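You operate a simulated robot arm through the tools that you are given. There is no shell and no other tool. Be economical: measure what you need, move in short steps, check, and stop when the job is done.

You run a simulated robot arm. Do the job below in one go: nothing can be reset, and whatever is moved stays where it is left.

Task
Shake bottles N6 and M3 at 180 rpm till DONE lights.
Fine: leave them in the shaker and turn its dial back to 0.
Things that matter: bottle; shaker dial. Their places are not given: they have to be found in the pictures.

Only the result counts: the job must be done as asked and must still hold three seconds after the hand-in. Knocking over, shifting, dropping, spilling or breaking anything else fails it.

Robot
A 6-joint arm with a two-finger parallel gripper, fixed in place. Base frame: the origin is at the foot of the arm, x ahead of it, y to its left, z up; the work surface is at about z = 80.3. Units: cm, degrees, N and s.
With the tool pointing down near the work surface it reaches from about 24 to 64 cm from the base axis. Its first joint turns from -66.0 to 66.0 degrees. Payload 2.7 kg.
The TCP is the grasp point between the finger pads, 2.3 cm short of the fingertips. In the tool frame z runs along the fingers and y along their closing line. The gripper opens to 9.4 cm. The fingers are 3.8 cm wide and 1 cm thick; the gripper's body (5.4 by 9.6 cm) begins 3.9 cm behind the TCP.
Orientation is that of the tool frame in the base frame, as [roll, pitch, yaw] about the fixed x, y, z axes, in that order (R = Rz(yaw) Ry(pitch) Rx(roll)). With the fingers straight down and closing along the base's y, the tool's x points along the base's -x, its y along +y and its z along -z.

Tools
- The arm moves only by the tool play_rows. Its argument "commands" is a list of rows, each a list of 7 numbers: the shift along the base's x, y, z in cm, then the turn, a rotation vector about the base's x, y, z in degrees, then the opening, from 0 (shut) to 1 (fully open). In form: [[x, y, z, rx, ry, rz, hand], ...]. A call has 1 to 10 rows; each row is the pose to reach, as a shift and turn from the pose commanded when the call began. Rows are played at 5 a second. More than 5 cm and 8.6 degrees between two rows, or a gripper value outside its range, and nothing of the call is played. Where a pose cannot be reached the arm comes as near as it can. A force on the tool above 40 N (or 10 N above the force at the start of the call, whichever is more), or a blocked arm, ends the call early, and 0.2 s more pass. Each finger travels about 4.5 cm/s and halts on what it meets, pressing with about 43 N; the grip force reading is that of the motor and also rises with nothing between the fingers. The clock runs only during rows and for 0.2 s after the last one: add rows that repeat a pose to give the fingers time. It gives the time, the measured TCP pose, the force on the tool (base axes), the opening and the grip force at its end, in the units of the frame above (readings bear some noise).
- Cameras (640 x 400 px; columns grow to the right, rows downward): "scene" is fixed at [7.22, -42.56, 139.92]; the picture's right is [0.82, -0.57, 0.00], its down [-0.31, -0.44, -0.84] and it looks along [0.48, 0.69, -0.54] (base axes); focal length 360 px, centre (320, 200). "wrist" rides on the gripper at [-3.9, 0, -4.4] in the tool frame; the picture's right is [0.00, -1.00, 0.00], its down [0.97, 0.00, -0.24] and it looks along [0.24, 0.00, 0.97] (tool axes); focal length 218 px, centre (320, 200).
- grab_frame(camera): a new picture of that camera. No time passes.
- probe_pixels(camera, pixels): for up to 12 pixels [column, row] of the newest picture of that camera ("zoom" is the newest enlarged one), the place [x, y, z] in the base frame of the surface seen there, good to about 0.3 cm, but the place of the scene camera against the robot may be out by one fixed shift of up to 1.2 cm in any direction. No time passes.
- zoom(camera, box): a new picture of the part [left, top, right, bottom] of that camera's present view, enlarged. No time passes.
- job_done(): hands the job in; it is judged then, once.

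Work in short steps. Measure before you move; look again where a grasp or a placing could have gone wrong, and mend it. You have 80 turns and 46 pictures in all, those below and enlarged ones among them. Open the gripper and draw the arm clear of the work before you hand the job in, unless the task says otherwise; then end with one line.

The tools are called after "Request:" by a JSON object that holds its "name" and its "arguments". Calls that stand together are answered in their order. play_rows: Moves the arm, as the interface text tells. Its arguments: {"type":"object","properties":{"commands":{"type":"array","items":{"type":"array","items":{"type":"number"}}}},"required":["commands"]} The other tools are called the same way: grab_frame (camera) takes a picture; probe_pixels (camera, pixels) gives the place of the surface under pixels of a picture; zoom (camera, box) takes an enlarged picture of a part of a camera's view; job_done () hands the job in.

At the start:

```text
time_s: 0.0
ee_pos: [44.85, -3.95, 112.64]
orientation: [-180.0, 0.1, -179.9]
ft_force: [0.2, -0.2, 0.2]
gripper_width: 9.39
grasp_force: 0.1
```

scene: 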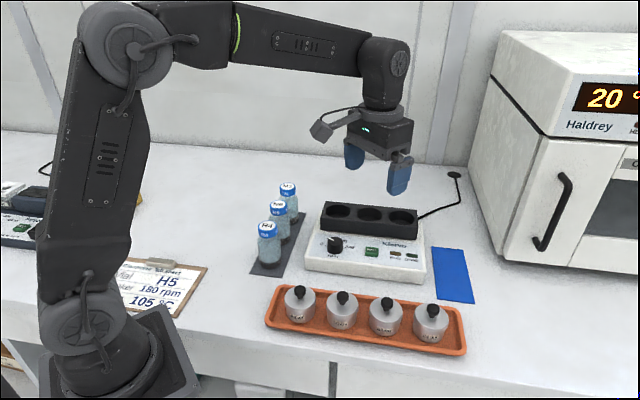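
wrist: 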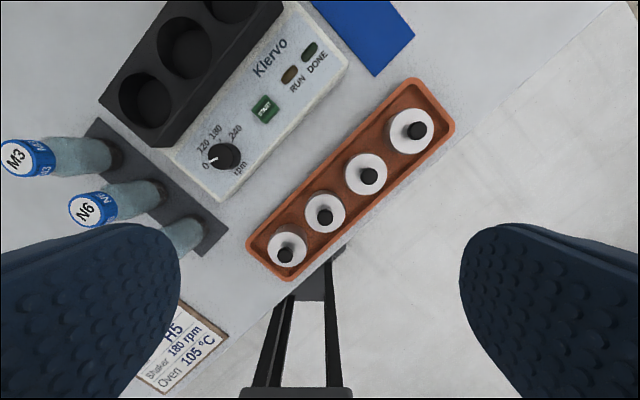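

The scene shows three bottles at about (268-288, 190-245), the shaker at (365,240) and its dial at (335,245). I'll zoom in on both for labels and details.

Request:
{"name": "zoom", "arguments": {"camera": "scene", "box": [240, 170, 440, 295]}}

Request:
{"name": "zoom", "arguments": {"camera": "wrist", "box": [100, 0, 360, 210]}}

```text
3.20 times, centred on (340, 232) of scene
```

zoom: 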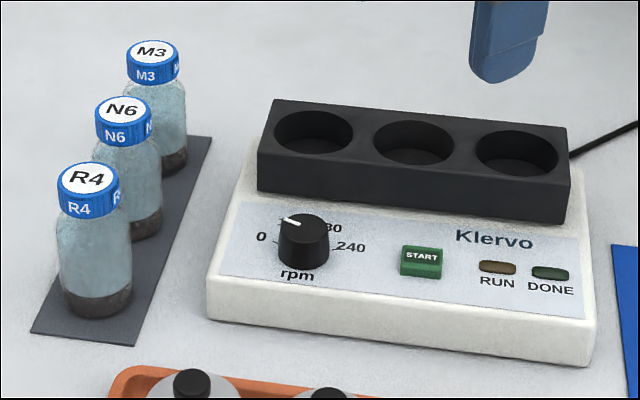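

```text
1.90 times, centred on (230, 105) of wrist
```

zoom: 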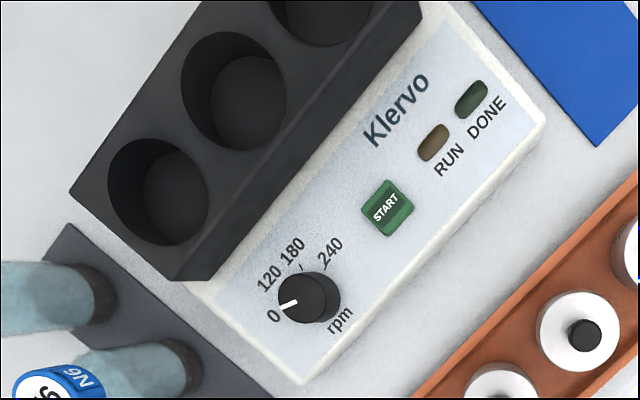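

I now want positions, so I'll probe the wrist picture (no camera offset) and the matching points in the scene picture.

Request:
{"name": "grab_frame", "arguments": {"camera": "wrist"}}

Request:
{"name": "grab_frame", "arguments": {"camera": "scene"}}

Request:
{"name": "probe_pixels", "arguments": {"camera": "wrist", "pixels": [[15, 158], [86, 212], [225, 155], [264, 109], [148, 103], [188, 48], [171, 140], [283, 6], [224, 200], [347, 60], [212, 160], [110, 130]]}}

Request:
{"name": "probe_pixels", "arguments": {"camera": "scene", "pixels": [[267, 226], [278, 204], [288, 186], [335, 241], [372, 251], [338, 215], [370, 218], [402, 221], [321, 229], [417, 238], [323, 205], [418, 210]]}}

```text
41 pictures are left
```

wrist: 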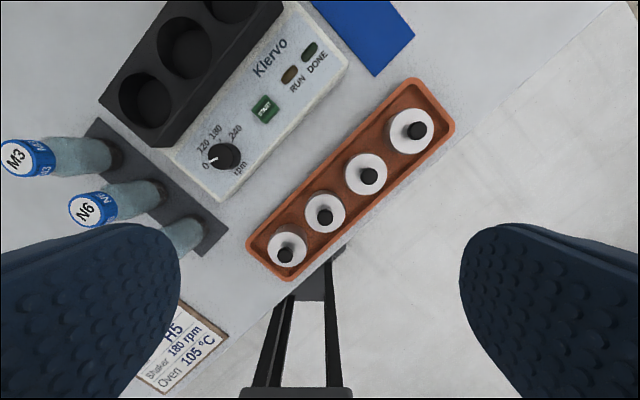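

```text
40 pictures are left
```

scene: 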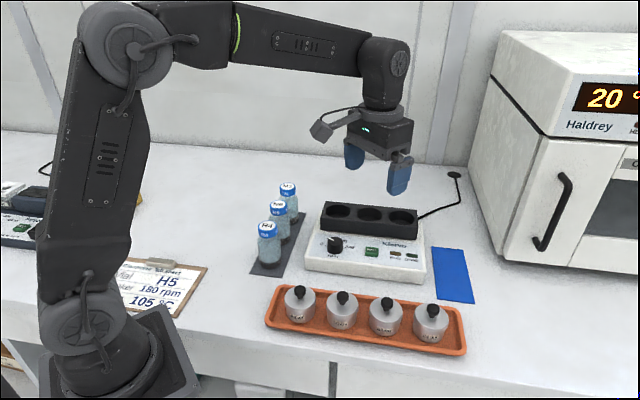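

```text
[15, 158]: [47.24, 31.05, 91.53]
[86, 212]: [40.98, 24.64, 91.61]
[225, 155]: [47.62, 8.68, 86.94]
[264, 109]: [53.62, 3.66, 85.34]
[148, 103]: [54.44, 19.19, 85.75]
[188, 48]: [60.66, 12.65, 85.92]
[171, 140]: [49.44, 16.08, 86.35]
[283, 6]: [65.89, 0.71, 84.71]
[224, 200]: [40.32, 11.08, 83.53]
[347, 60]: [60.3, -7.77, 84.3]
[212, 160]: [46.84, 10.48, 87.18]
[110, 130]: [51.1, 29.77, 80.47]
```

```text
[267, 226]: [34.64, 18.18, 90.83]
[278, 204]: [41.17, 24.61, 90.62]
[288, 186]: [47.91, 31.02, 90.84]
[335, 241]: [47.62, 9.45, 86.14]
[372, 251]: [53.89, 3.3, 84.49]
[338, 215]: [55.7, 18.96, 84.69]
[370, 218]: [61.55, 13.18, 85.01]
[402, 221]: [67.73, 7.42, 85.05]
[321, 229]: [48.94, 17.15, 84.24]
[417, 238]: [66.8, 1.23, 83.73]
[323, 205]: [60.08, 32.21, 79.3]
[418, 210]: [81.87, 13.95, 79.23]
```

Wrist probes give lid tops near M3 (47.2, 31.0), N6 (41.0, 24.6), R4 (~34.5, 18.2), at z≈91.5, with wells running along (1,-1). I move above the bottles at height and turn +45° for a closer look.

Request:
{"name": "play_rows", "arguments": {"commands": [[0, 4, 0, 0, 0, 7.5, 1], [0, 8, 0, 0, 0, 15, 1], [0, 12, 0, 0, 0, 22.5, 1], [-1, 16, 0, 0, 0, 30, 1], [-2, 20, 0, 0, 0, 37.5, 1], [-3, 24, 0, 0, 0, 45, 1], [-3.85, 28.5, -1, 0, 0, 45, 1], [-3.85, 28.5, -1, 0, 0, 45, 1]]}}

Request:
{"name": "grab_frame", "arguments": {"camera": "wrist"}}

Request:
{"name": "grab_frame", "arguments": {"camera": "scene"}}

```text
time_s: 1.8
ee_pos: [41.21, 24.67, 111.85]
orientation: [180.0, 0.1, -134.9]
ft_force: [-0.4, -0.6, 0.2]
gripper_width: 9.37
grasp_force: 0.2
```

```text
39 pictures are left
```

wrist: 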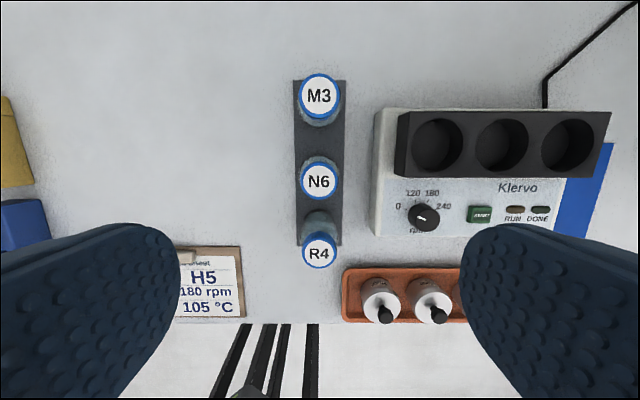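

```text
38 pictures are left
```

scene: 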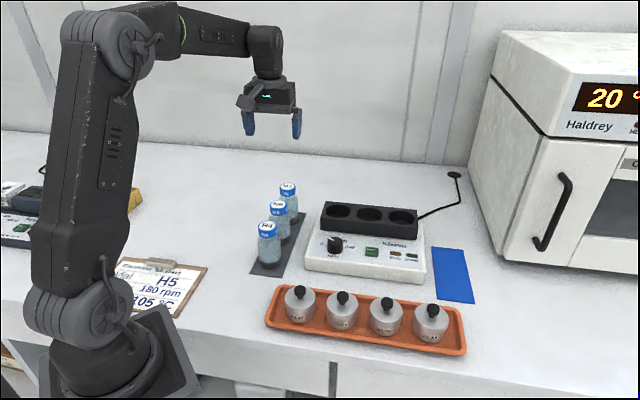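

The view is now square to the rack and shaker. I probe the lids, well rims, block edges and knob in the wrist picture.

Request:
{"name": "probe_pixels", "arguments": {"camera": "wrist", "pixels": [[319, 96], [319, 181], [319, 253], [413, 145], [462, 145], [437, 121], [437, 169], [478, 145], [526, 145], [501, 122], [502, 169], [402, 174]]}}

Request:
{"name": "zoom", "arguments": {"camera": "wrist", "box": [370, 90, 610, 240]}}

```text
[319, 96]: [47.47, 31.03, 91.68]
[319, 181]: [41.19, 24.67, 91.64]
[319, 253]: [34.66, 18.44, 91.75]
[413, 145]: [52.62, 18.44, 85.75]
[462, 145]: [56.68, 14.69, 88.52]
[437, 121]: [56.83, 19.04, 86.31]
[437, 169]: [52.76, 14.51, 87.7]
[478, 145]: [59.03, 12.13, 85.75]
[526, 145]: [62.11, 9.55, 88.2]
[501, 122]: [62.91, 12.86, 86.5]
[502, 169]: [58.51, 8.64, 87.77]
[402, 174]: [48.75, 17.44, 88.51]
```

```text
2.67 times, centred on (490, 165) of wrist
```

zoom: 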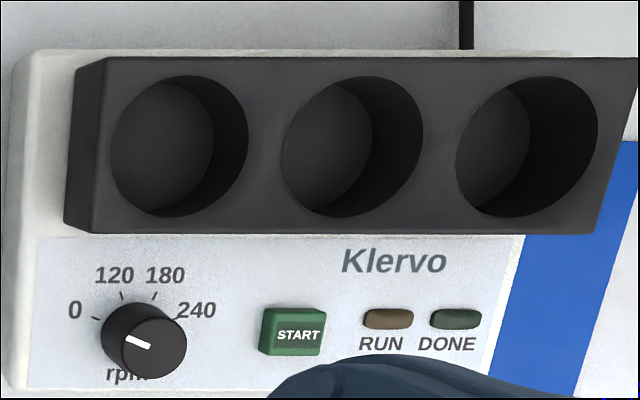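

Lids are at M3 (47.4, 31.0) and N6 (41.2, 24.65), with tops at z 91.7. By the camera model the well centres are about (54.3, 17.3), (60.0, 11.6) and (65.7, 5.9), with the block top near z 88.5. I move over M3 and part-way down, then check.

Request:
{"name": "play_rows", "arguments": {"commands": [[3, 3, -2, 0, 0, 0, 1], [6.2, 6.3, -4, 0, 0, 0, 1], [6.2, 6.3, -8.5, 0, 0, 0, 1], [6.2, 6.3, -13, 0, 0, 0, 1], [6.2, 6.3, -16, 0, 0, 0, 1], [6.2, 6.3, -16, 0, 0, 0, 1]]}}

Request:
{"name": "grab_frame", "arguments": {"camera": "wrist"}}

Request:
{"name": "probe_pixels", "arguments": {"camera": "scene", "pixels": [[328, 202], [354, 212], [386, 216], [375, 206], [412, 228], [324, 224]]}}

```text
refused: row 2 steps farther than a row can; nothing moved
```

```text
36 pictures are left
```

wrist: 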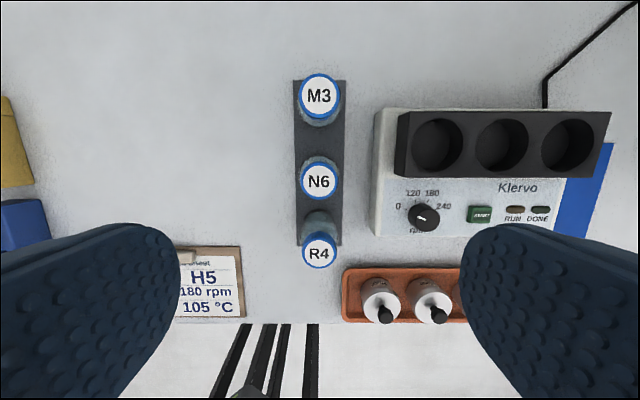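

```text
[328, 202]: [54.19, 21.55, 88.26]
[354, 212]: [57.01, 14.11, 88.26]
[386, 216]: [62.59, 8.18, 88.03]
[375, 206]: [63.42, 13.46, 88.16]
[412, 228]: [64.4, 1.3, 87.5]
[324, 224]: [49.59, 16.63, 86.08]
```

Row 2 was too long, so I repeat with shorter steps. The block top is about z 89.0 after correcting for the scene camera shift.

Request:
{"name": "play_rows", "arguments": {"commands": [[2, 2, -2, 0, 0, 0, 1], [4.2, 4.2, -4, 0, 0, 0, 1], [6.2, 6.3, -6, 0, 0, 0, 1], [6.2, 6.3, -10.5, 0, 0, 0, 1], [6.2, 6.3, -15, 0, 0, 0, 1], [6.2, 6.3, -15, 0, 0, 0, 1]]}}

Request:
{"name": "grab_frame", "arguments": {"camera": "wrist"}}

```text
time_s: 3.2
ee_pos: [47.27, 30.88, 96.66]
orientation: [179.9, 0.1, -134.8]
ft_force: [0.1, -0.9, 0.0]
gripper_width: 9.37
grasp_force: 0.0
```

```text
35 pictures are left
```

wrist: 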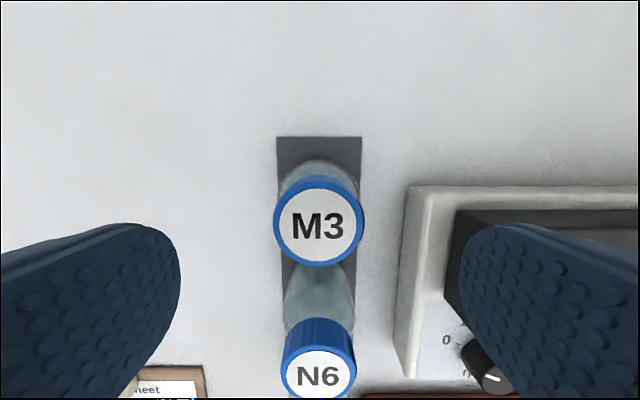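

M3's lid at (318,225) sits about 0.3 cm further out along the row. I correct by +0.2 in x and y, descend to z≈88.4 and close.

Request:
{"name": "play_rows", "arguments": {"commands": [[0.2, 0.2, -3, 0, 0, 0, 1], [0.2, 0.2, -6, 0, 0, 0, 1], [0.2, 0.2, -8.2, 0, 0, 0, 1], [0.2, 0.2, -8.2, 0, 0, 0, 1], [0.2, 0.2, -8.2, 0, 0, 0, 0.6], [0.2, 0.2, -8.2, 0, 0, 0, 0.4], [0.2, 0.2, -8.2, 0, 0, 0, 0.2], [0.2, 0.2, -8.2, 0, 0, 0, 0.2], [0.2, 0.2, -8.2, 0, 0, 0, 0.2]]}}

```text
time_s: 5.2
ee_pos: [47.41, 31.05, 88.65]
orientation: [179.9, 0.1, -134.9]
ft_force: [0.2, 1.2, 0.3]
gripper_width: 5.51
grasp_force: 42.7
```

Gripped at width 5.51 cm with 43 N. I lift straight up by 13 cm.

Request:
{"name": "play_rows", "arguments": {"commands": [[0, 0, 2, 0, 0, 0, 0.2], [0, 0, 6, 0, 0, 0, 0.2], [0, 0, 10, 0, 0, 0, 0.2], [0, 0, 13.5, 0, 0, 0, 0.2], [0, 0, 13.5, 0, 0, 0, 0.2]]}}

Request:
{"name": "grab_frame", "arguments": {"camera": "wrist"}}

Request:
{"name": "grab_frame", "arguments": {"camera": "scene"}}

```text
time_s: 6.4
ee_pos: [47.48, 31.11, 102.06]
orientation: [180.0, 0.0, -134.8]
ft_force: [-0.1, -0.8, -2.5]
gripper_width: 5.52
grasp_force: 43.0
```

```text
34 pictures are left
```

wrist: 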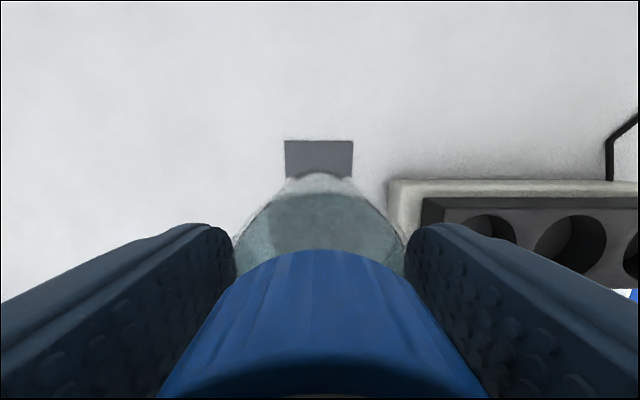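

```text
33 pictures are left
```

scene: 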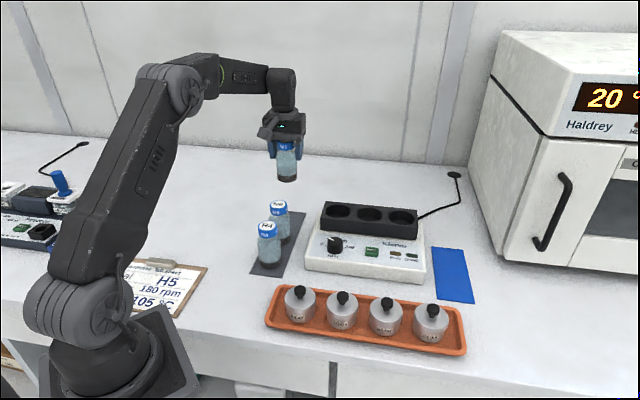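

Lifted cleanly. Before moving on, I zoom in on the wells from both cameras to pin down the centre of the middle well.

Request:
{"name": "zoom", "arguments": {"camera": "wrist", "box": [400, 160, 640, 310]}}

Request:
{"name": "zoom", "arguments": {"camera": "scene", "box": [310, 190, 430, 265]}}

```text
2.67 times, centred on (520, 235) of wrist
```

zoom: 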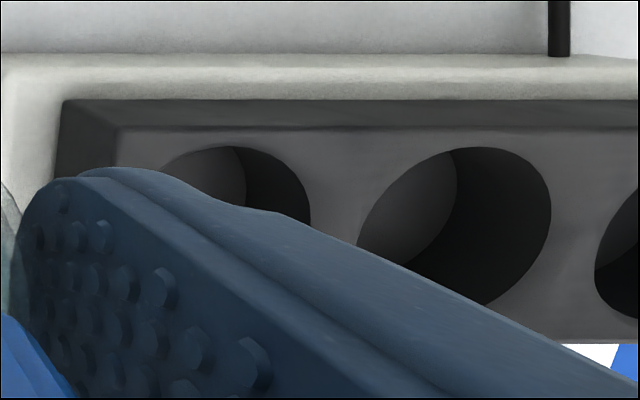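

```text
5.33 times, centred on (370, 228) of scene
```

zoom: 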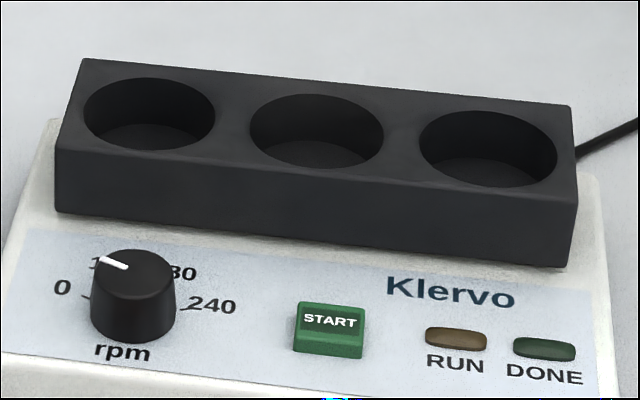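

I probe the block-top points around the middle well in the scene zoom, then grab the wrist frame and probe the visible rim points.

Request:
{"name": "probe_pixels", "arguments": {"camera": "zoom", "pixels": [[232, 125], [402, 142], [314, 175], [322, 86], [243, 130], [390, 138], [84, 62], [568, 110], [574, 190], [60, 146], [150, 157], [75, 112]]}}

Request:
{"name": "probe_pixels", "arguments": {"camera": "wrist", "pixels": [[570, 211], [611, 245], [525, 245], [615, 260], [446, 210], [500, 211], [612, 285], [620, 210], [572, 230], [485, 208]]}}

```text
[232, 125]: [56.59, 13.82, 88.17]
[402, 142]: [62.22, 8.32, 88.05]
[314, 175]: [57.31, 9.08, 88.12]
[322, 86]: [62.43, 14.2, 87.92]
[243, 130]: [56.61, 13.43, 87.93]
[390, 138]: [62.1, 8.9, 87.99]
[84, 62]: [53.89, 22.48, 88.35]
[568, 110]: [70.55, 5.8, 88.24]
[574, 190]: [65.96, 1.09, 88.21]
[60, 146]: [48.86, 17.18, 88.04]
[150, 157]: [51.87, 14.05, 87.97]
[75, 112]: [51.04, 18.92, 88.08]
```

```text
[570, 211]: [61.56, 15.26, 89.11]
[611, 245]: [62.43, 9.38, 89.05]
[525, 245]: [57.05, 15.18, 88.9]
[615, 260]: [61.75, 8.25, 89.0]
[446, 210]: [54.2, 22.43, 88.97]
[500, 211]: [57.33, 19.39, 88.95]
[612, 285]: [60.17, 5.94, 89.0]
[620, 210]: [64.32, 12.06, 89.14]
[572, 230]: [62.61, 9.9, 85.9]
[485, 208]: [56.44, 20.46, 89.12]
```

The estimates differ by a few tenths, and the clearance is only about 0.4 cm. I move the held bottle high over the shaker's front so the wrist camera can see the middle well straight on.

Request:
{"name": "play_rows", "arguments": {"commands": [[1.3, -3.9, 0.3, 0, 0, 0, 0.2], [2.7, -7.8, 0.5, 0, 0, 0, 0.2], [4, -11.7, 0.5, 0, 0, 0, 0.2], [5.3, -15.6, 0.5, 0, 0, 0, 0.2], [6.7, -19.5, 0.5, 0, 0, 0, 0.2], [8, -23.4, 0.5, 0, 0, 0, 0.2], [8, -23.4, 0.5, 0, 0, 0, 0.2], [8, -23.4, 0.5, 0, 0, 0, 0.2]]}}

Request:
{"name": "zoom", "arguments": {"camera": "wrist", "box": [160, 50, 480, 250]}}

```text
time_s: 8.2
ee_pos: [55.53, 7.65, 102.44]
orientation: [180.0, 0.1, -134.9]
ft_force: [0.0, -0.2, -3.0]
gripper_width: 5.52
grasp_force: 43.3
```

```text
2.00 times, centred on (320, 150) of wrist
```

zoom: 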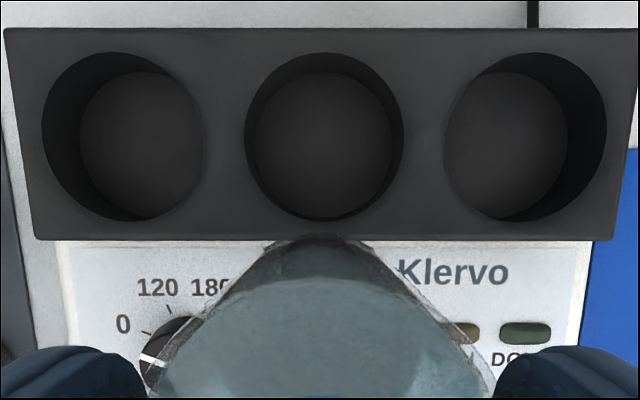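

The middle-well rim centre is at wrist pixel (322,118.5), which gives (59.87, 11.75), and the held bottle is centred on the TCP. I move over it and lower to just above the block.

Request:
{"name": "play_rows", "arguments": {"commands": [[1.5, 1.4, 0, 0, 0, 0, 0.2], [3, 2.8, 0, 0, 0, 0, 0.2], [4.32, 4.1, 0, 0, 0, 0, 0.2], [4.32, 4.1, -2.5, 0, 0, 0, 0.2], [4.32, 4.1, -4.5, 0, 0, 0, 0.2], [4.32, 4.1, -4.5, 0, 0, 0, 0.2], [4.32, 4.1, -4.5, 0, 0, 0, 0.2]]}}

Request:
{"name": "grab_frame", "arguments": {"camera": "wrist"}}

Request:
{"name": "zoom", "arguments": {"camera": "scene", "box": [300, 150, 460, 250]}}

```text
time_s: 9.8
ee_pos: [59.77, 11.78, 97.87]
orientation: [179.9, 0.1, -135.0]
ft_force: [-0.2, 0.1, -3.7]
gripper_width: 5.52
grasp_force: 43.0
```

```text
29 pictures are left
```

wrist: 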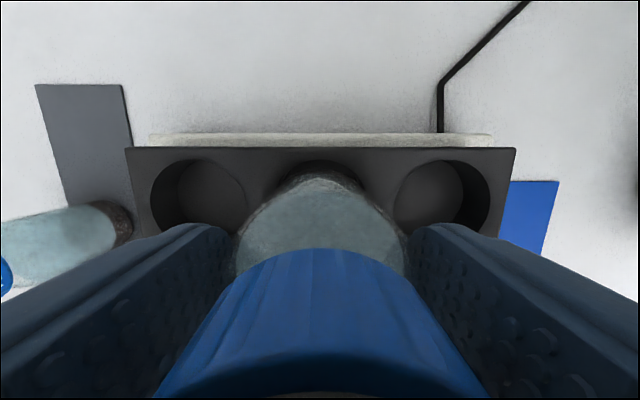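

```text
4.00 times, centred on (380, 200) of scene
```

zoom: 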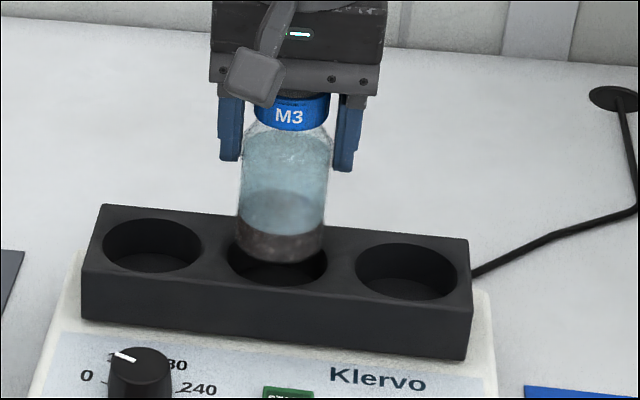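

The bottle hovers over the well and looks perhaps 0.2 cm right of centre in the scene zoom. I zoom the wrist view to check symmetry.

Request:
{"name": "zoom", "arguments": {"camera": "wrist", "box": [240, 130, 400, 230]}}

Request:
{"name": "zoom", "arguments": {"camera": "scene", "box": [345, 185, 409, 225]}}

```text
4.00 times, centred on (320, 180) of wrist
```

zoom: 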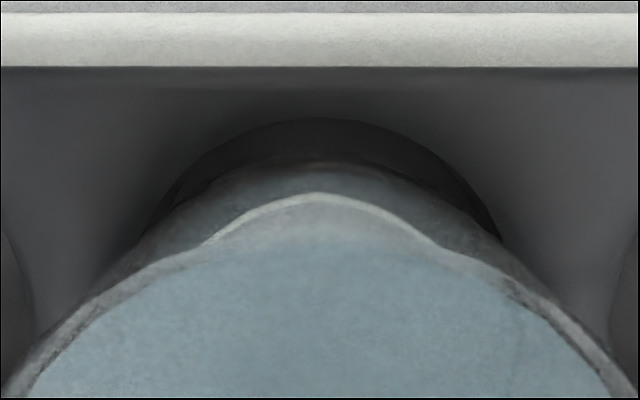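

```text
10.00 times, centred on (377, 205) of scene
```

zoom: 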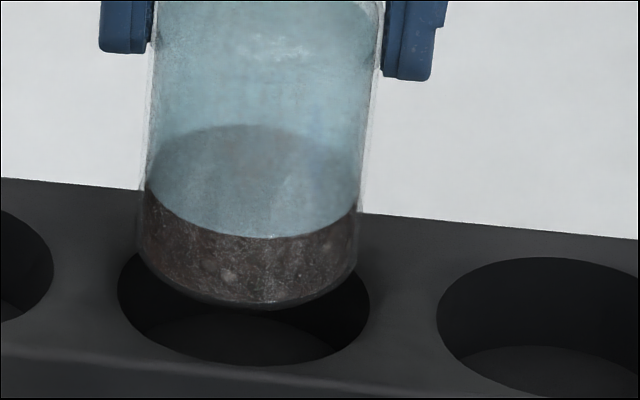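

Both zooms show it centred within about 0.1 cm. I nudge slightly outward and lower into the well in small steps.

Request:
{"name": "play_rows", "arguments": {"commands": [[0.05, 0.05, -1, 0, 0, 0, 0.2], [0.05, 0.05, -2, 0, 0, 0, 0.2], [0.05, 0.05, -3, 0, 0, 0, 0.2], [0.05, 0.05, -3.6, 0, 0, 0, 0.2], [0.05, 0.05, -3.6, 0, 0, 0, 0.2]]}}

```text
time_s: 11.0
ee_pos: [59.98, 11.71, 94.37]
orientation: [180.0, 0.1, -135.0]
ft_force: [0.0, 0.2, -3.5]
gripper_width: 5.54
grasp_force: 43.1
```

No contact yet (force still about -3.5 N). I lower gently further.

Request:
{"name": "play_rows", "arguments": {"commands": [[0, 0, -0.15, 0, 0, 0, 0.2], [0, 0, -0.3, 0, 0, 0, 0.2], [0, 0, -0.4, 0, 0, 0, 0.2], [0, 0, -0.4, 0, 0, 0, 0.2]]}}

```text
time_s: 12.0
ee_pos: [59.88, 11.76, 94.07]
orientation: [179.9, 0.0, -135.0]
ft_force: [0.2, 0.2, -2.4]
gripper_width: 5.51
grasp_force: 43.2
```

Request:
{"name": "play_rows", "arguments": {"commands": [[0, 0, -0.1, 0, 0, 0, 0.2], [0, 0, -0.2, 0, 0, 0, 0.2], [0, 0, -0.3, 0, 0, 0, 0.2], [0, 0, -0.3, 0, 0, 0, 0.2]]}}

```text
time_s: 13.0
ee_pos: [59.83, 11.65, 93.94]
orientation: [-179.9, 0.2, -134.9]
ft_force: [-5.1, -4.7, 20.1]
gripper_width: 5.55
grasp_force: 43.1
```

Contact on the floor (20 N up, with the bottom at about 85.8 as expected). I ease up slightly, open to about 7.5 cm and retreat upward.

Request:
{"name": "play_rows", "arguments": {"commands": [[0, 0, 0.2, 0, 0, 0, 0.2], [0, 0, 0.2, 0, 0, 0, 0.65], [0, 0, 0.2, 0, 0, 0, 0.8], [0, 0, 0.2, 0, 0, 0, 0.8], [0, 0, 3, 0, 0, 0, 0.8], [0, 0, 7, 0, 0, 0, 0.8], [0, 0, 11, 0, 0, 0, 0.8], [0, 0, 15, 0, 0, 0, 0.8]]}}

Request:
{"name": "zoom", "arguments": {"camera": "scene", "box": [250, 150, 450, 275]}}

```text
time_s: 14.8
ee_pos: [59.72, 11.81, 108.88]
orientation: [180.0, 0.1, -134.9]
ft_force: [0.1, -0.2, 1.2]
gripper_width: 7.55
grasp_force: 0.1
```

```text
3.20 times, centred on (350, 212) of scene
```

zoom: 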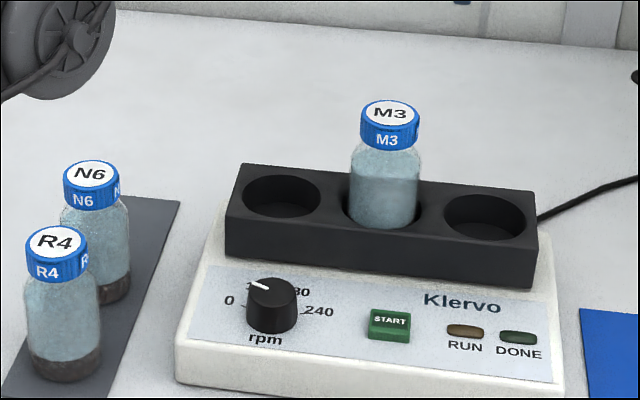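

M3 stands upright in the middle well. Now to N6: travel high, then down to a look height.

Request:
{"name": "play_rows", "arguments": {"commands": [[-3.7, 2.6, 0, 0, 0, 0, 0.9], [-7.4, 5.2, 0, 0, 0, 0, 1], [-11.1, 7.8, 0, 0, 0, 0, 1], [-14.8, 10.4, 0, 0, 0, 0, 1], [-18.5, 12.9, 0, 0, 0, 0, 1], [-18.5, 12.9, -4, 0, 0, 0, 1], [-18.5, 12.9, -8, 0, 0, 0, 1], [-18.5, 12.9, -12, 0, 0, 0, 1], [-18.5, 12.9, -12, 0, 0, 0, 1]]}}

Request:
{"name": "grab_frame", "arguments": {"camera": "wrist"}}

```text
time_s: 16.8
ee_pos: [41.33, 24.66, 96.81]
orientation: [-179.9, 0.1, -134.9]
ft_force: [-0.1, -0.5, 0.1]
gripper_width: 9.4
grasp_force: 0.0
```

```text
24 pictures are left
```

wrist: 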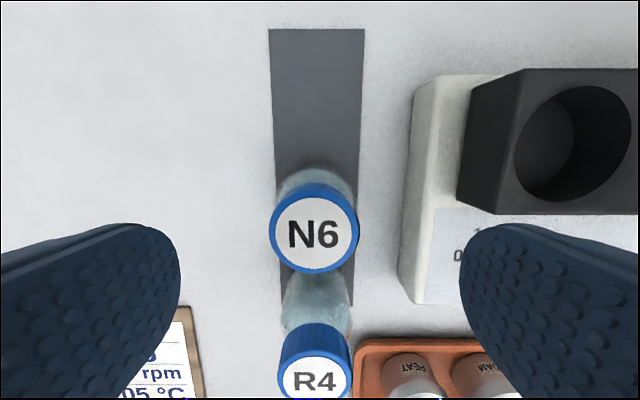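

N6's lid at (314.5, 230) needs a shift of about (-0.1, +0.25). I descend and grip.

Request:
{"name": "play_rows", "arguments": {"commands": [[-0.1, 0.25, -3, 0, 0, 0, 1], [-0.1, 0.25, -6, 0, 0, 0, 1], [-0.1, 0.25, -8.2, 0, 0, 0, 1], [-0.1, 0.25, -8.2, 0, 0, 0, 1], [-0.1, 0.25, -8.2, 0, 0, 0, 0.6], [-0.1, 0.25, -8.2, 0, 0, 0, 0.4], [-0.1, 0.25, -8.2, 0, 0, 0, 0.2], [-0.1, 0.25, -8.2, 0, 0, 0, 0.2], [-0.1, 0.25, -8.2, 0, 0, 0, 0.2]]}}

Request:
{"name": "play_rows", "arguments": {"commands": [[0, 0, 2, 0, 0, 0, 0.2], [0, 0, 6, 0, 0, 0, 0.2], [0, 0, 10, 0, 0, 0, 0.2], [0, 0, 14, 0, 0, 0, 0.2], [0, 0, 14, 0, 0, 0, 0.2]]}}

```text
time_s: 18.8
ee_pos: [41.25, 24.86, 88.63]
orientation: [180.0, 0.1, -134.8]
ft_force: [-1.4, 1.4, 0.0]
gripper_width: 5.54
grasp_force: 42.8
```

```text
time_s: 20.0
ee_pos: [41.26, 25.0, 102.51]
orientation: [-180.0, 0.0, -134.9]
ft_force: [-0.1, -0.3, -2.0]
gripper_width: 5.51
grasp_force: 42.9
```

N6 is lifted. I move to a look position in front of the left well to confirm its centre.

Request:
{"name": "play_rows", "arguments": {"commands": [[2.2, -3, 0, 0, 0, 0, 0.2], [4.4, -6, 0, 0, 0, 0, 0.2], [6.6, -9, 0, 0, 0, 0, 0.2], [8.9, -12, 0, 0, 0, 0, 0.2], [8.9, -12, 0, 0, 0, 0, 0.2], [8.9, -12, 0, 0, 0, 0, 0.2]]}}

Request:
{"name": "zoom", "arguments": {"camera": "wrist", "box": [160, 50, 480, 250]}}

```text
time_s: 21.4
ee_pos: [50.18, 12.94, 102.43]
orientation: [179.9, 0.1, -134.9]
ft_force: [0.0, -0.2, -2.4]
gripper_width: 5.52
grasp_force: 42.9
```

```text
2.00 times, centred on (320, 150) of wrist
```

zoom: 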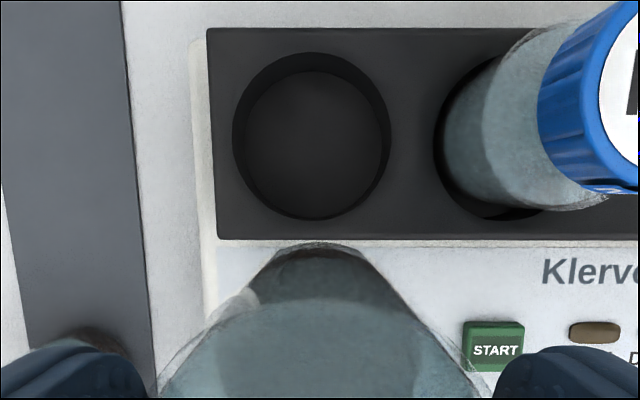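

The left-well rim centre at (316,118) gives (54.2, 17.4), and this bottle sits about 0.2 cm nearer in the grip than M3 did. I shift accordingly and lower to hover.

Request:
{"name": "play_rows", "arguments": {"commands": [[1.5, 1.6, 0, 0, 0, 0, 0.2], [3, 3.2, 0, 0, 0, 0, 0.2], [4.2, 4.6, 0, 0, 0, 0, 0.2], [4.2, 4.6, -2.5, 0, 0, 0, 0.2], [4.2, 4.6, -4.5, 0, 0, 0, 0.2], [4.2, 4.6, -4.5, 0, 0, 0, 0.2], [4.2, 4.6, -4.5, 0, 0, 0, 0.2]]}}

Request:
{"name": "zoom", "arguments": {"camera": "wrist", "box": [240, 130, 400, 230]}}

Request:
{"name": "zoom", "arguments": {"camera": "scene", "box": [310, 180, 374, 220]}}

```text
time_s: 23.0
ee_pos: [54.28, 17.38, 98.04]
orientation: [179.9, -0.1, -134.9]
ft_force: [0.2, -0.1, -3.4]
gripper_width: 5.52
grasp_force: 42.9
```

```text
4.00 times, centred on (320, 180) of wrist
```

zoom: 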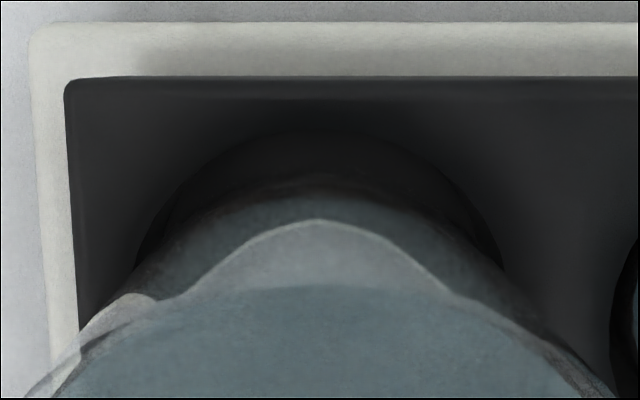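

```text
10.00 times, centred on (342, 200) of scene
```

zoom: 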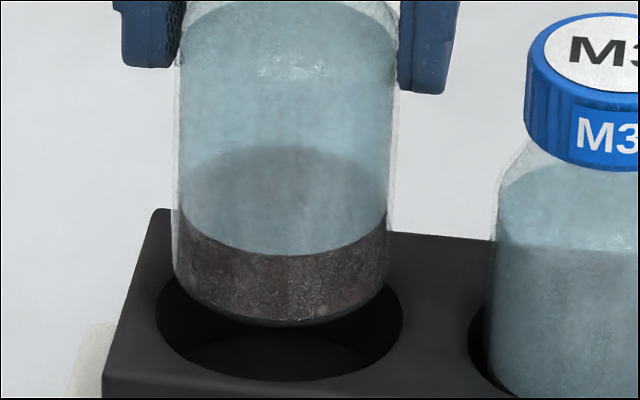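

It is centred laterally, with the gap on the far side slightly large. I nudge (+0.08, +0.08) and lower in.

Request:
{"name": "play_rows", "arguments": {"commands": [[0.08, 0.08, -1, 0, 0, 0, 0.2], [0.08, 0.08, -2, 0, 0, 0, 0.2], [0.08, 0.08, -3, 0, 0, 0, 0.2], [0.08, 0.08, -3.8, 0, 0, 0, 0.2], [0.08, 0.08, -3.95, 0, 0, 0, 0.2], [0.08, 0.08, -4.1, 0, 0, 0, 0.2], [0.08, 0.08, -4.1, 0, 0, 0, 0.2]]}}

```text
time_s: 24.6
ee_pos: [54.55, 17.55, 93.94]
orientation: [180.0, 0.1, -134.8]
ft_force: [0.4, 0.2, -0.8]
gripper_width: 5.51
grasp_force: 43.0
```

The load has nearly transferred (force -0.8 N), so the bottle is on the floor. I release and retreat up.

Request:
{"name": "play_rows", "arguments": {"commands": [[0, 0, -0.05, 0, 0, 0, 0.2], [0, 0, -0.05, 0, 0, 0, 0.65], [0, 0, -0.05, 0, 0, 0, 0.8], [0, 0, -0.05, 0, 0, 0, 0.8], [0, 0, 3, 0, 0, 0, 0.8], [0, 0, 7, 0, 0, 0, 0.8], [0, 0, 11, 0, 0, 0, 0.8], [0, 0, 14, 0, 0, 0, 0.8]]}}

Request:
{"name": "zoom", "arguments": {"camera": "scene", "box": [250, 150, 450, 275]}}

```text
time_s: 26.4
ee_pos: [54.32, 17.57, 107.83]
orientation: [-179.9, 0.1, -134.9]
ft_force: [-1.4, 0.0, 1.0]
gripper_width: 7.54
grasp_force: 0.0
```

```text
3.20 times, centred on (350, 212) of scene
```

zoom: 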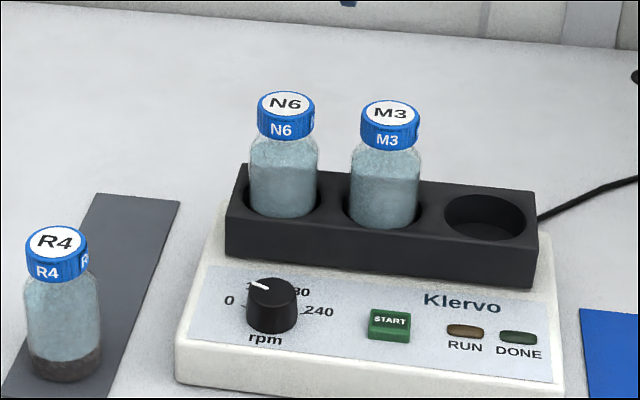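

Both bottles are seated. Next I move over the knob for a close look at its pointer and scale.

Request:
{"name": "play_rows", "arguments": {"commands": [[-2.3, -2.8, 0, 0, 0, 0, 0.8], [-4.6, -5.7, 0, 0, 0, 0, 0.8], [-6.8, -8.5, 0, 0, 0, 0, 0.8], [-6.8, -8.5, -4, 0, 0, 0, 0.8], [-6.8, -8.5, -8, 0, 0, 0, 0.8], [-6.8, -8.5, -8, 0, 0, 0, 0.8]]}}

Request:
{"name": "zoom", "arguments": {"camera": "wrist", "box": [160, 140, 480, 340]}}

```text
time_s: 27.8
ee_pos: [47.6, 9.1, 99.8]
orientation: [180.0, 0.1, -134.9]
ft_force: [-0.4, -0.7, 1.0]
gripper_width: 7.52
grasp_force: 0.1
```

```text
2.00 times, centred on (320, 240) of wrist
```

zoom: 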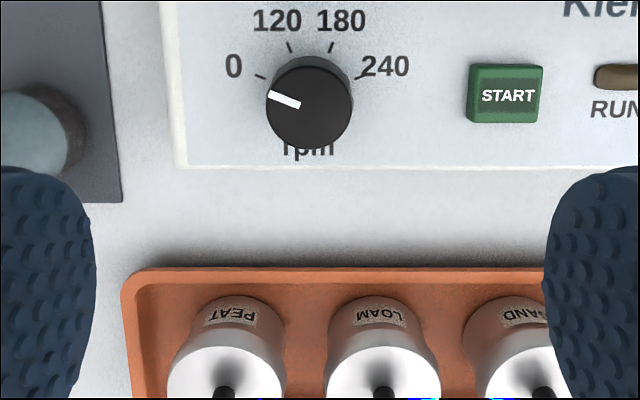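

The pointer lies on the 0 tick, and ticks at (260,76), (289,47), (332,47) and (360,77) around (310,95) put 0/120/180/240 at about -70/-23/+23/+70°. So 180 needs a clockwise turn of about 93°. I probe knob and panel heights.

Request:
{"name": "probe_pixels", "arguments": {"camera": "zoom", "pixels": [[310, 108], [320, 125], [270, 108], [348, 112], [310, 145], [230, 120], [400, 110], [311, 30], [505, 92], [505, 115], [430, 155], [505, 40]]}}

```text
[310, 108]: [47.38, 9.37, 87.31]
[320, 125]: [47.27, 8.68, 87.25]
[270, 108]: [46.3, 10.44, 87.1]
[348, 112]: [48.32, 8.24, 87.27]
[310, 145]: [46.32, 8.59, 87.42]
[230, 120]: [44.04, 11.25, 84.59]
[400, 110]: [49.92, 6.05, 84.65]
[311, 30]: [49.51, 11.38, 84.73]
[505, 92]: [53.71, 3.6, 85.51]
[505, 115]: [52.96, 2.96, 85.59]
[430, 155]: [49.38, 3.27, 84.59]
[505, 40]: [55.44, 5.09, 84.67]
```

Panel z is 84.65, knob top 87.3, knob centre (47.4, 9.43) and START top about (53.5, 3.4, 85.55). I descend around the knob with the fingers at 5.2 cm and close.

Request:
{"name": "play_rows", "arguments": {"commands": [[-0.2, 0.33, -4, 0, 0, 0, 0.55], [-0.2, 0.33, -8, 0, 0, 0, 0.55], [-0.2, 0.33, -11, 0, 0, 0, 0.55], [-0.2, 0.33, -12.3, 0, 0, 0, 0.55], [-0.2, 0.33, -12.3, 0, 0, 0, 0.55], [-0.2, 0.33, -12.3, 0, 0, 0, 0.3], [-0.2, 0.33, -12.3, 0, 0, 0, 0.1], [-0.2, 0.33, -12.3, 0, 0, 0, 0.1]]}}

```text
time_s: 29.6
ee_pos: [47.38, 9.49, 87.62]
orientation: [179.9, 0.1, -135.0]
ft_force: [-2.5, 4.4, -3.5]
gripper_width: 3.64
grasp_force: 45.2
```

Knob gripped (3.64 cm). I turn clockwise by 80° in 8° steps first.

Request:
{"name": "play_rows", "arguments": {"commands": [[0, 0, 0, 0, 0, -8, 0.1], [0, 0, 0, 0, 0, -16, 0.1], [0, 0, 0, 0, 0, -24, 0.1], [0, 0, 0, 0, 0, -32, 0.1], [0, 0, 0, 0, 0, -40, 0.1], [0, 0, 0, 0, 0, -48, 0.1], [0, 0, 0, 0, 0, -56, 0.1], [0, 0, 0, 0, 0, -64, 0.1], [0, 0, 0, 0, 0, -72, 0.1], [0, 0, 0, 0, 0, -80, 0.1]]}}

Request:
{"name": "zoom", "arguments": {"camera": "scene", "box": [250, 150, 450, 275]}}

```text
time_s: 31.8
ee_pos: [47.33, 9.55, 87.61]
orientation: [180.0, 0.0, 144.9]
ft_force: [-7.1, 19.1, -8.2]
gripper_width: 3.67
grasp_force: 45.6
```

```text
3.20 times, centred on (350, 212) of scene
```

zoom: 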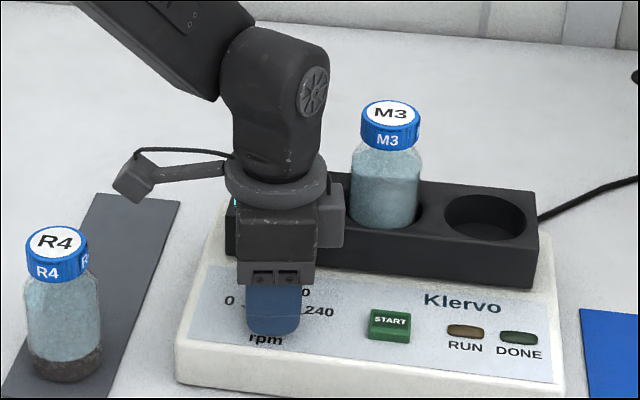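

The turn went to plan and the wrist reached it. I complete the remaining 13°.

Request:
{"name": "play_rows", "arguments": {"commands": [[0, 0, 0, 0, 0, -7, 0.1], [0, 0, 0, 0, 0, -13.3, 0.1], [0, 0, 0, 0, 0, -13.3, 0.1]]}}

Request:
{"name": "play_rows", "arguments": {"commands": [[0, 0, 0, 0, 0, 0, 0.3], [0, 0, 0, 0, 0, 0, 0.5], [0, 0, 0, 0, 0, 0, 0.5], [0, 0, 3, 0, 0, 0, 0.5], [0, 0, 7, 0, 0, 0, 0.5], [0, 0, 12, 0, 0, 0, 0.5], [0, 0, 12, 0, 0, 0, 0.5]]}}

Request:
{"name": "grab_frame", "arguments": {"camera": "wrist"}}

```text
time_s: 32.6
ee_pos: [47.36, 9.55, 87.6]
orientation: [-179.9, -0.1, 131.7]
ft_force: [-9.1, 21.0, -12.4]
gripper_width: 3.66
grasp_force: 45.4
```

```text
time_s: 34.2
ee_pos: [47.37, 9.5, 99.79]
orientation: [180.0, 0.1, 131.8]
ft_force: [-1.0, 0.7, -1.0]
gripper_width: 4.67
grasp_force: 0.1
```

```text
17 pictures are left
```

wrist: 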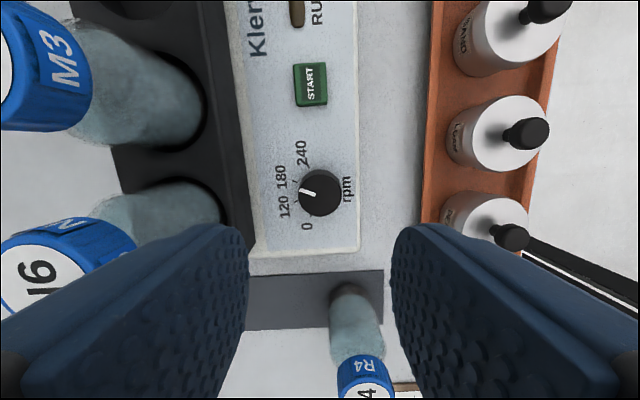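

The pointer seems to aim near 180; I zoom in to measure it.

Request:
{"name": "zoom", "arguments": {"camera": "wrist", "box": [256, 130, 384, 210]}}

```text
5.00 times, centred on (320, 170) of wrist
```

zoom: 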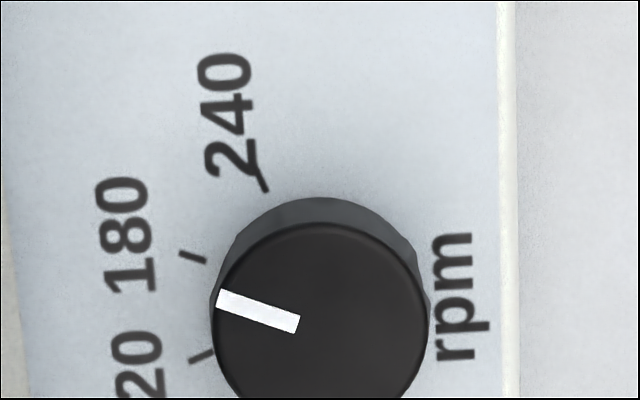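

Fitting the ticks puts 180 at 18.3° in this picture and the pointer at about 17.5°, so the dial reads 180. Now I go above START (53.6, 3.5) with the fingers shut and descend to just above it.

Request:
{"name": "play_rows", "arguments": {"commands": [[2.1, -2, 0, 0, 0, 0, 0.3], [4.2, -4, 0, 0, 0, 0, 0.1], [6.2, -6, 0, 0, 0, 0, 0], [6.2, -6, -4, 0, 0, 0, 0], [6.2, -6, -8, 0, 0, 0, 0], [6.2, -6, -11.2, 0, 0, 0, 0], [6.2, -6, -11.2, 0, 0, 0, 0]]}}

Request:
{"name": "zoom", "arguments": {"camera": "scene", "box": [310, 200, 438, 280]}}

```text
time_s: 35.8
ee_pos: [53.65, 3.33, 88.36]
orientation: [180.0, 0.1, 131.8]
ft_force: [-0.8, 0.1, -0.1]
gripper_width: 0.01
grasp_force: 41.8
```

```text
5.00 times, centred on (374, 240) of scene
```

zoom: 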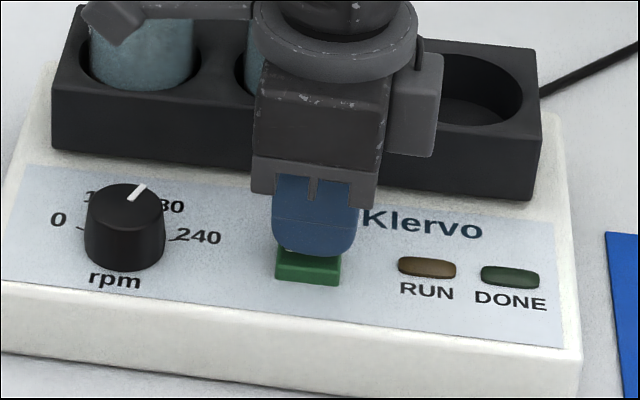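

The fingertips hang just above START and the dial still points to 180. I press down in small steps.

Request:
{"name": "play_rows", "arguments": {"commands": [[0, 0, -0.2, 0, 0, 0, 0], [0, 0, -0.4, 0, 0, 0, 0], [0, 0, -0.6, 0, 0, 0, 0], [0, 0, -0.7, 0, 0, 0, 0], [0, 0, -0.7, 0, 0, 0, 0]]}}

Request:
{"name": "zoom", "arguments": {"camera": "scene", "box": [310, 200, 438, 280]}}

```text
time_s: 37.0
ee_pos: [53.7, 3.33, 87.58]
orientation: [180.0, 0.1, 131.7]
ft_force: [0.8, -0.4, -0.1]
gripper_width: 0.0
grasp_force: 42.4
```

```text
5.00 times, centred on (374, 240) of scene
```

zoom: 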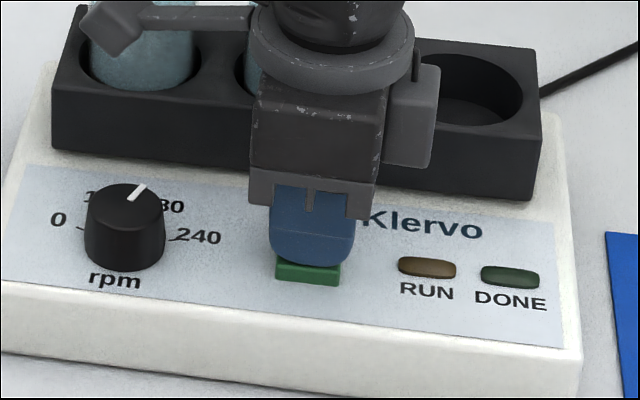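

There is no force yet, so I continue gently.

Request:
{"name": "play_rows", "arguments": {"commands": [[0, 0, -0.15, 0, 0, 0, 0], [0, 0, -0.3, 0, 0, 0, 0], [0, 0, -0.4, 0, 0, 0, 0], [0, 0, -0.4, 0, 0, 0, 0]]}}

Request:
{"name": "zoom", "arguments": {"camera": "scene", "box": [310, 200, 438, 280]}}

```text
time_s: 38.0
ee_pos: [53.69, 3.43, 87.24]
orientation: [-180.0, 0.1, 131.8]
ft_force: [-1.2, -1.5, 4.2]
gripper_width: 0.0
grasp_force: 42.9
```

```text
5.00 times, centred on (374, 240) of scene
```

zoom: 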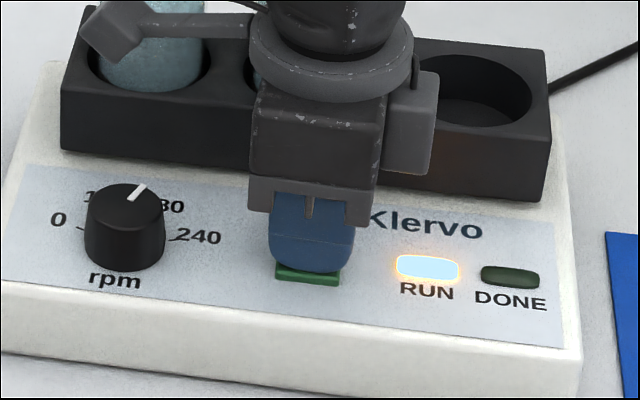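

RUN is lit and the block is moving. I lift off the button and move back above the knob at height.

Request:
{"name": "play_rows", "arguments": {"commands": [[0, 0, 4, 0, 0, 0, 0], [0, 0, 8, 0, 0, 0, 0], [0, 0, 12.5, 0, 0, 0, 0.2], [-2.1, 2, 12.5, 0, 0, 0, 0.5], [-4.2, 4, 12.5, 0, 0, 0, 0.5], [-6.3, 6.1, 12.5, 0, 0, 0, 0.5], [-6.3, 6.1, 12.5, 0, 0, 0, 0.5], [-6.3, 6.1, 12.5, 0, 0, 0, 0.5], [-6.3, 6.1, 12.5, 0, 0, 0, 0.5], [-6.3, 6.1, 12.5, 0, 0, 0, 0.5]]}}

Request:
{"name": "play_rows", "arguments": {"commands": [[0, 0, 0, 0, 0, 0, 0.5], [0, 0, 0, 0, 0, 0, 0.5], [0, 0, 0, 0, 0, 0, 0.5], [0, 0, 0, 0, 0, 0, 0.5], [0, 0, 0, 0, 0, 0, 0.5], [0, 0, 0, 0, 0, 0, 0.5], [0, 0, 0, 0, 0, 0, 0.5], [0, 0, 0, 0, 0, 0, 0.5], [0, 0, 0, 0, 0, 0, 0.5], [0, 0, 0, 0, 0, 0, 0.5]]}}

Request:
{"name": "play_rows", "arguments": {"commands": [[0, 0, 0, 0, 0, 0, 0.5], [0, 0, 0, 0, 0, 0, 0.5], [0, 0, 0, 0, 0, 0, 0.5], [0, 0, 0, 0, 0, 0, 0.5], [0, 0, 0, 0, 0, 0, 0.5], [0, 0, 0, 0, 0, 0, 0.5], [0, 0, 0, 0, 0, 0, 0.5], [0, 0, 0, 0, 0, 0, 0.5], [0, 0, 0, 0, 0, 0, 0.5], [0, 0, 0, 0, 0, 0, 0.5]]}}

Request:
{"name": "zoom", "arguments": {"camera": "scene", "box": [250, 150, 450, 275]}}

```text
time_s: 40.2
ee_pos: [47.34, 9.4, 99.66]
orientation: [180.0, 0.1, 131.8]
ft_force: [-0.6, -0.1, -0.7]
gripper_width: 4.68
grasp_force: 0.1
```

```text
time_s: 42.4
ee_pos: [47.48, 9.45, 99.82]
orientation: [180.0, 0.1, 131.8]
ft_force: [-0.1, -0.2, -0.1]
gripper_width: 4.71
grasp_force: 0.2
```

```text
time_s: 44.6
ee_pos: [47.33, 9.47, 99.76]
orientation: [180.0, 0.0, 131.9]
ft_force: [0.1, 0.3, 0.1]
gripper_width: 4.71
grasp_force: 0.0
```

```text
3.20 times, centred on (350, 212) of scene
```

zoom: 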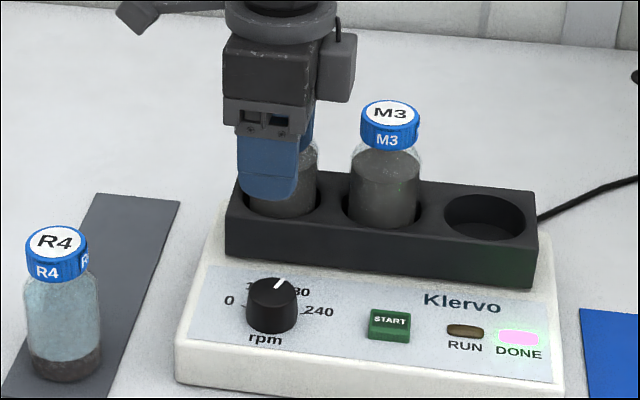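

DONE is lit, RUN is off, and both bottles look mixed and upright. I descend onto the knob and grip.

Request:
{"name": "play_rows", "arguments": {"commands": [[-0.03, 0.05, -4, 0, 0, 0, 0.55], [-0.03, 0.05, -8, 0, 0, 0, 0.55], [-0.03, 0.05, -11, 0, 0, 0, 0.55], [-0.03, 0.05, -12.2, 0, 0, 0, 0.55], [-0.03, 0.05, -12.2, 0, 0, 0, 0.55], [-0.03, 0.05, -12.2, 0, 0, 0, 0.3], [-0.03, 0.05, -12.2, 0, 0, 0, 0.1], [-0.03, 0.05, -12.2, 0, 0, 0, 0.1]]}}

Request:
{"name": "play_rows", "arguments": {"commands": [[0, 0, 0, 0, 0, 8, 0.1], [0, 0, 0, 0, 0, 16, 0.1], [0, 0, 0, 0, 0, 24, 0.1], [0, 0, 0, 0, 0, 32, 0.1], [0, 0, 0, 0, 0, 40, 0.1], [0, 0, 0, 0, 0, 48, 0.1], [0, 0, 0, 0, 0, 56, 0.1], [0, 0, 0, 0, 0, 64, 0.1], [0, 0, 0, 0, 0, 72, 0.1], [0, 0, 0, 0, 0, 80, 0.1]]}}

Request:
{"name": "play_rows", "arguments": {"commands": [[0, 0, 0, 0, 0, 7, 0.1], [0, 0, 0, 0, 0, 13.3, 0.1], [0, 0, 0, 0, 0, 13.3, 0.1]]}}

```text
time_s: 46.4
ee_pos: [47.35, 9.61, 87.56]
orientation: [179.9, 0.1, 131.8]
ft_force: [0.0, -0.7, -3.0]
gripper_width: 3.65
grasp_force: 44.5
```

```text
time_s: 48.6
ee_pos: [47.31, 9.35, 87.56]
orientation: [179.9, 0.0, -148.1]
ft_force: [6.7, -17.6, -12.3]
gripper_width: 3.67
grasp_force: 44.7
```

```text
time_s: 49.4
ee_pos: [47.4, 9.46, 87.69]
orientation: [-179.9, 0.1, -134.8]
ft_force: [11.1, -20.5, -5.6]
gripper_width: 3.66
grasp_force: 44.8
```

The turn back is complete. I release, retreat upward and check the pointer.

Request:
{"name": "play_rows", "arguments": {"commands": [[0, 0, 0, 0, 0, 0, 0.3], [0, 0, 0, 0, 0, 0, 0.55], [0, 0, 0, 0, 0, 0, 0.55], [0, 0, 3, 0, 0, 0, 0.55], [0, 0, 7, 0, 0, 0, 0.55], [0, 0, 12, 0, 0, 0, 0.55], [0, 0, 12, 0, 0, 0, 0.55]]}}

Request:
{"name": "zoom", "arguments": {"camera": "wrist", "box": [240, 130, 400, 230]}}

```text
time_s: 51.0
ee_pos: [47.22, 9.57, 99.65]
orientation: [-180.0, 0.2, -134.9]
ft_force: [0.2, 1.0, 0.1]
gripper_width: 5.18
grasp_force: 0.0
```

```text
4.00 times, centred on (320, 180) of wrist
```

zoom: 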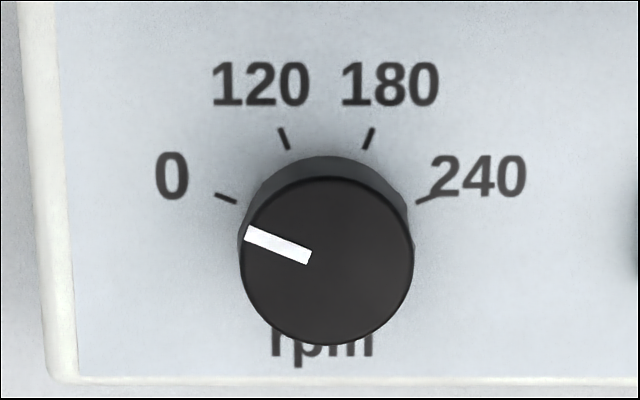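

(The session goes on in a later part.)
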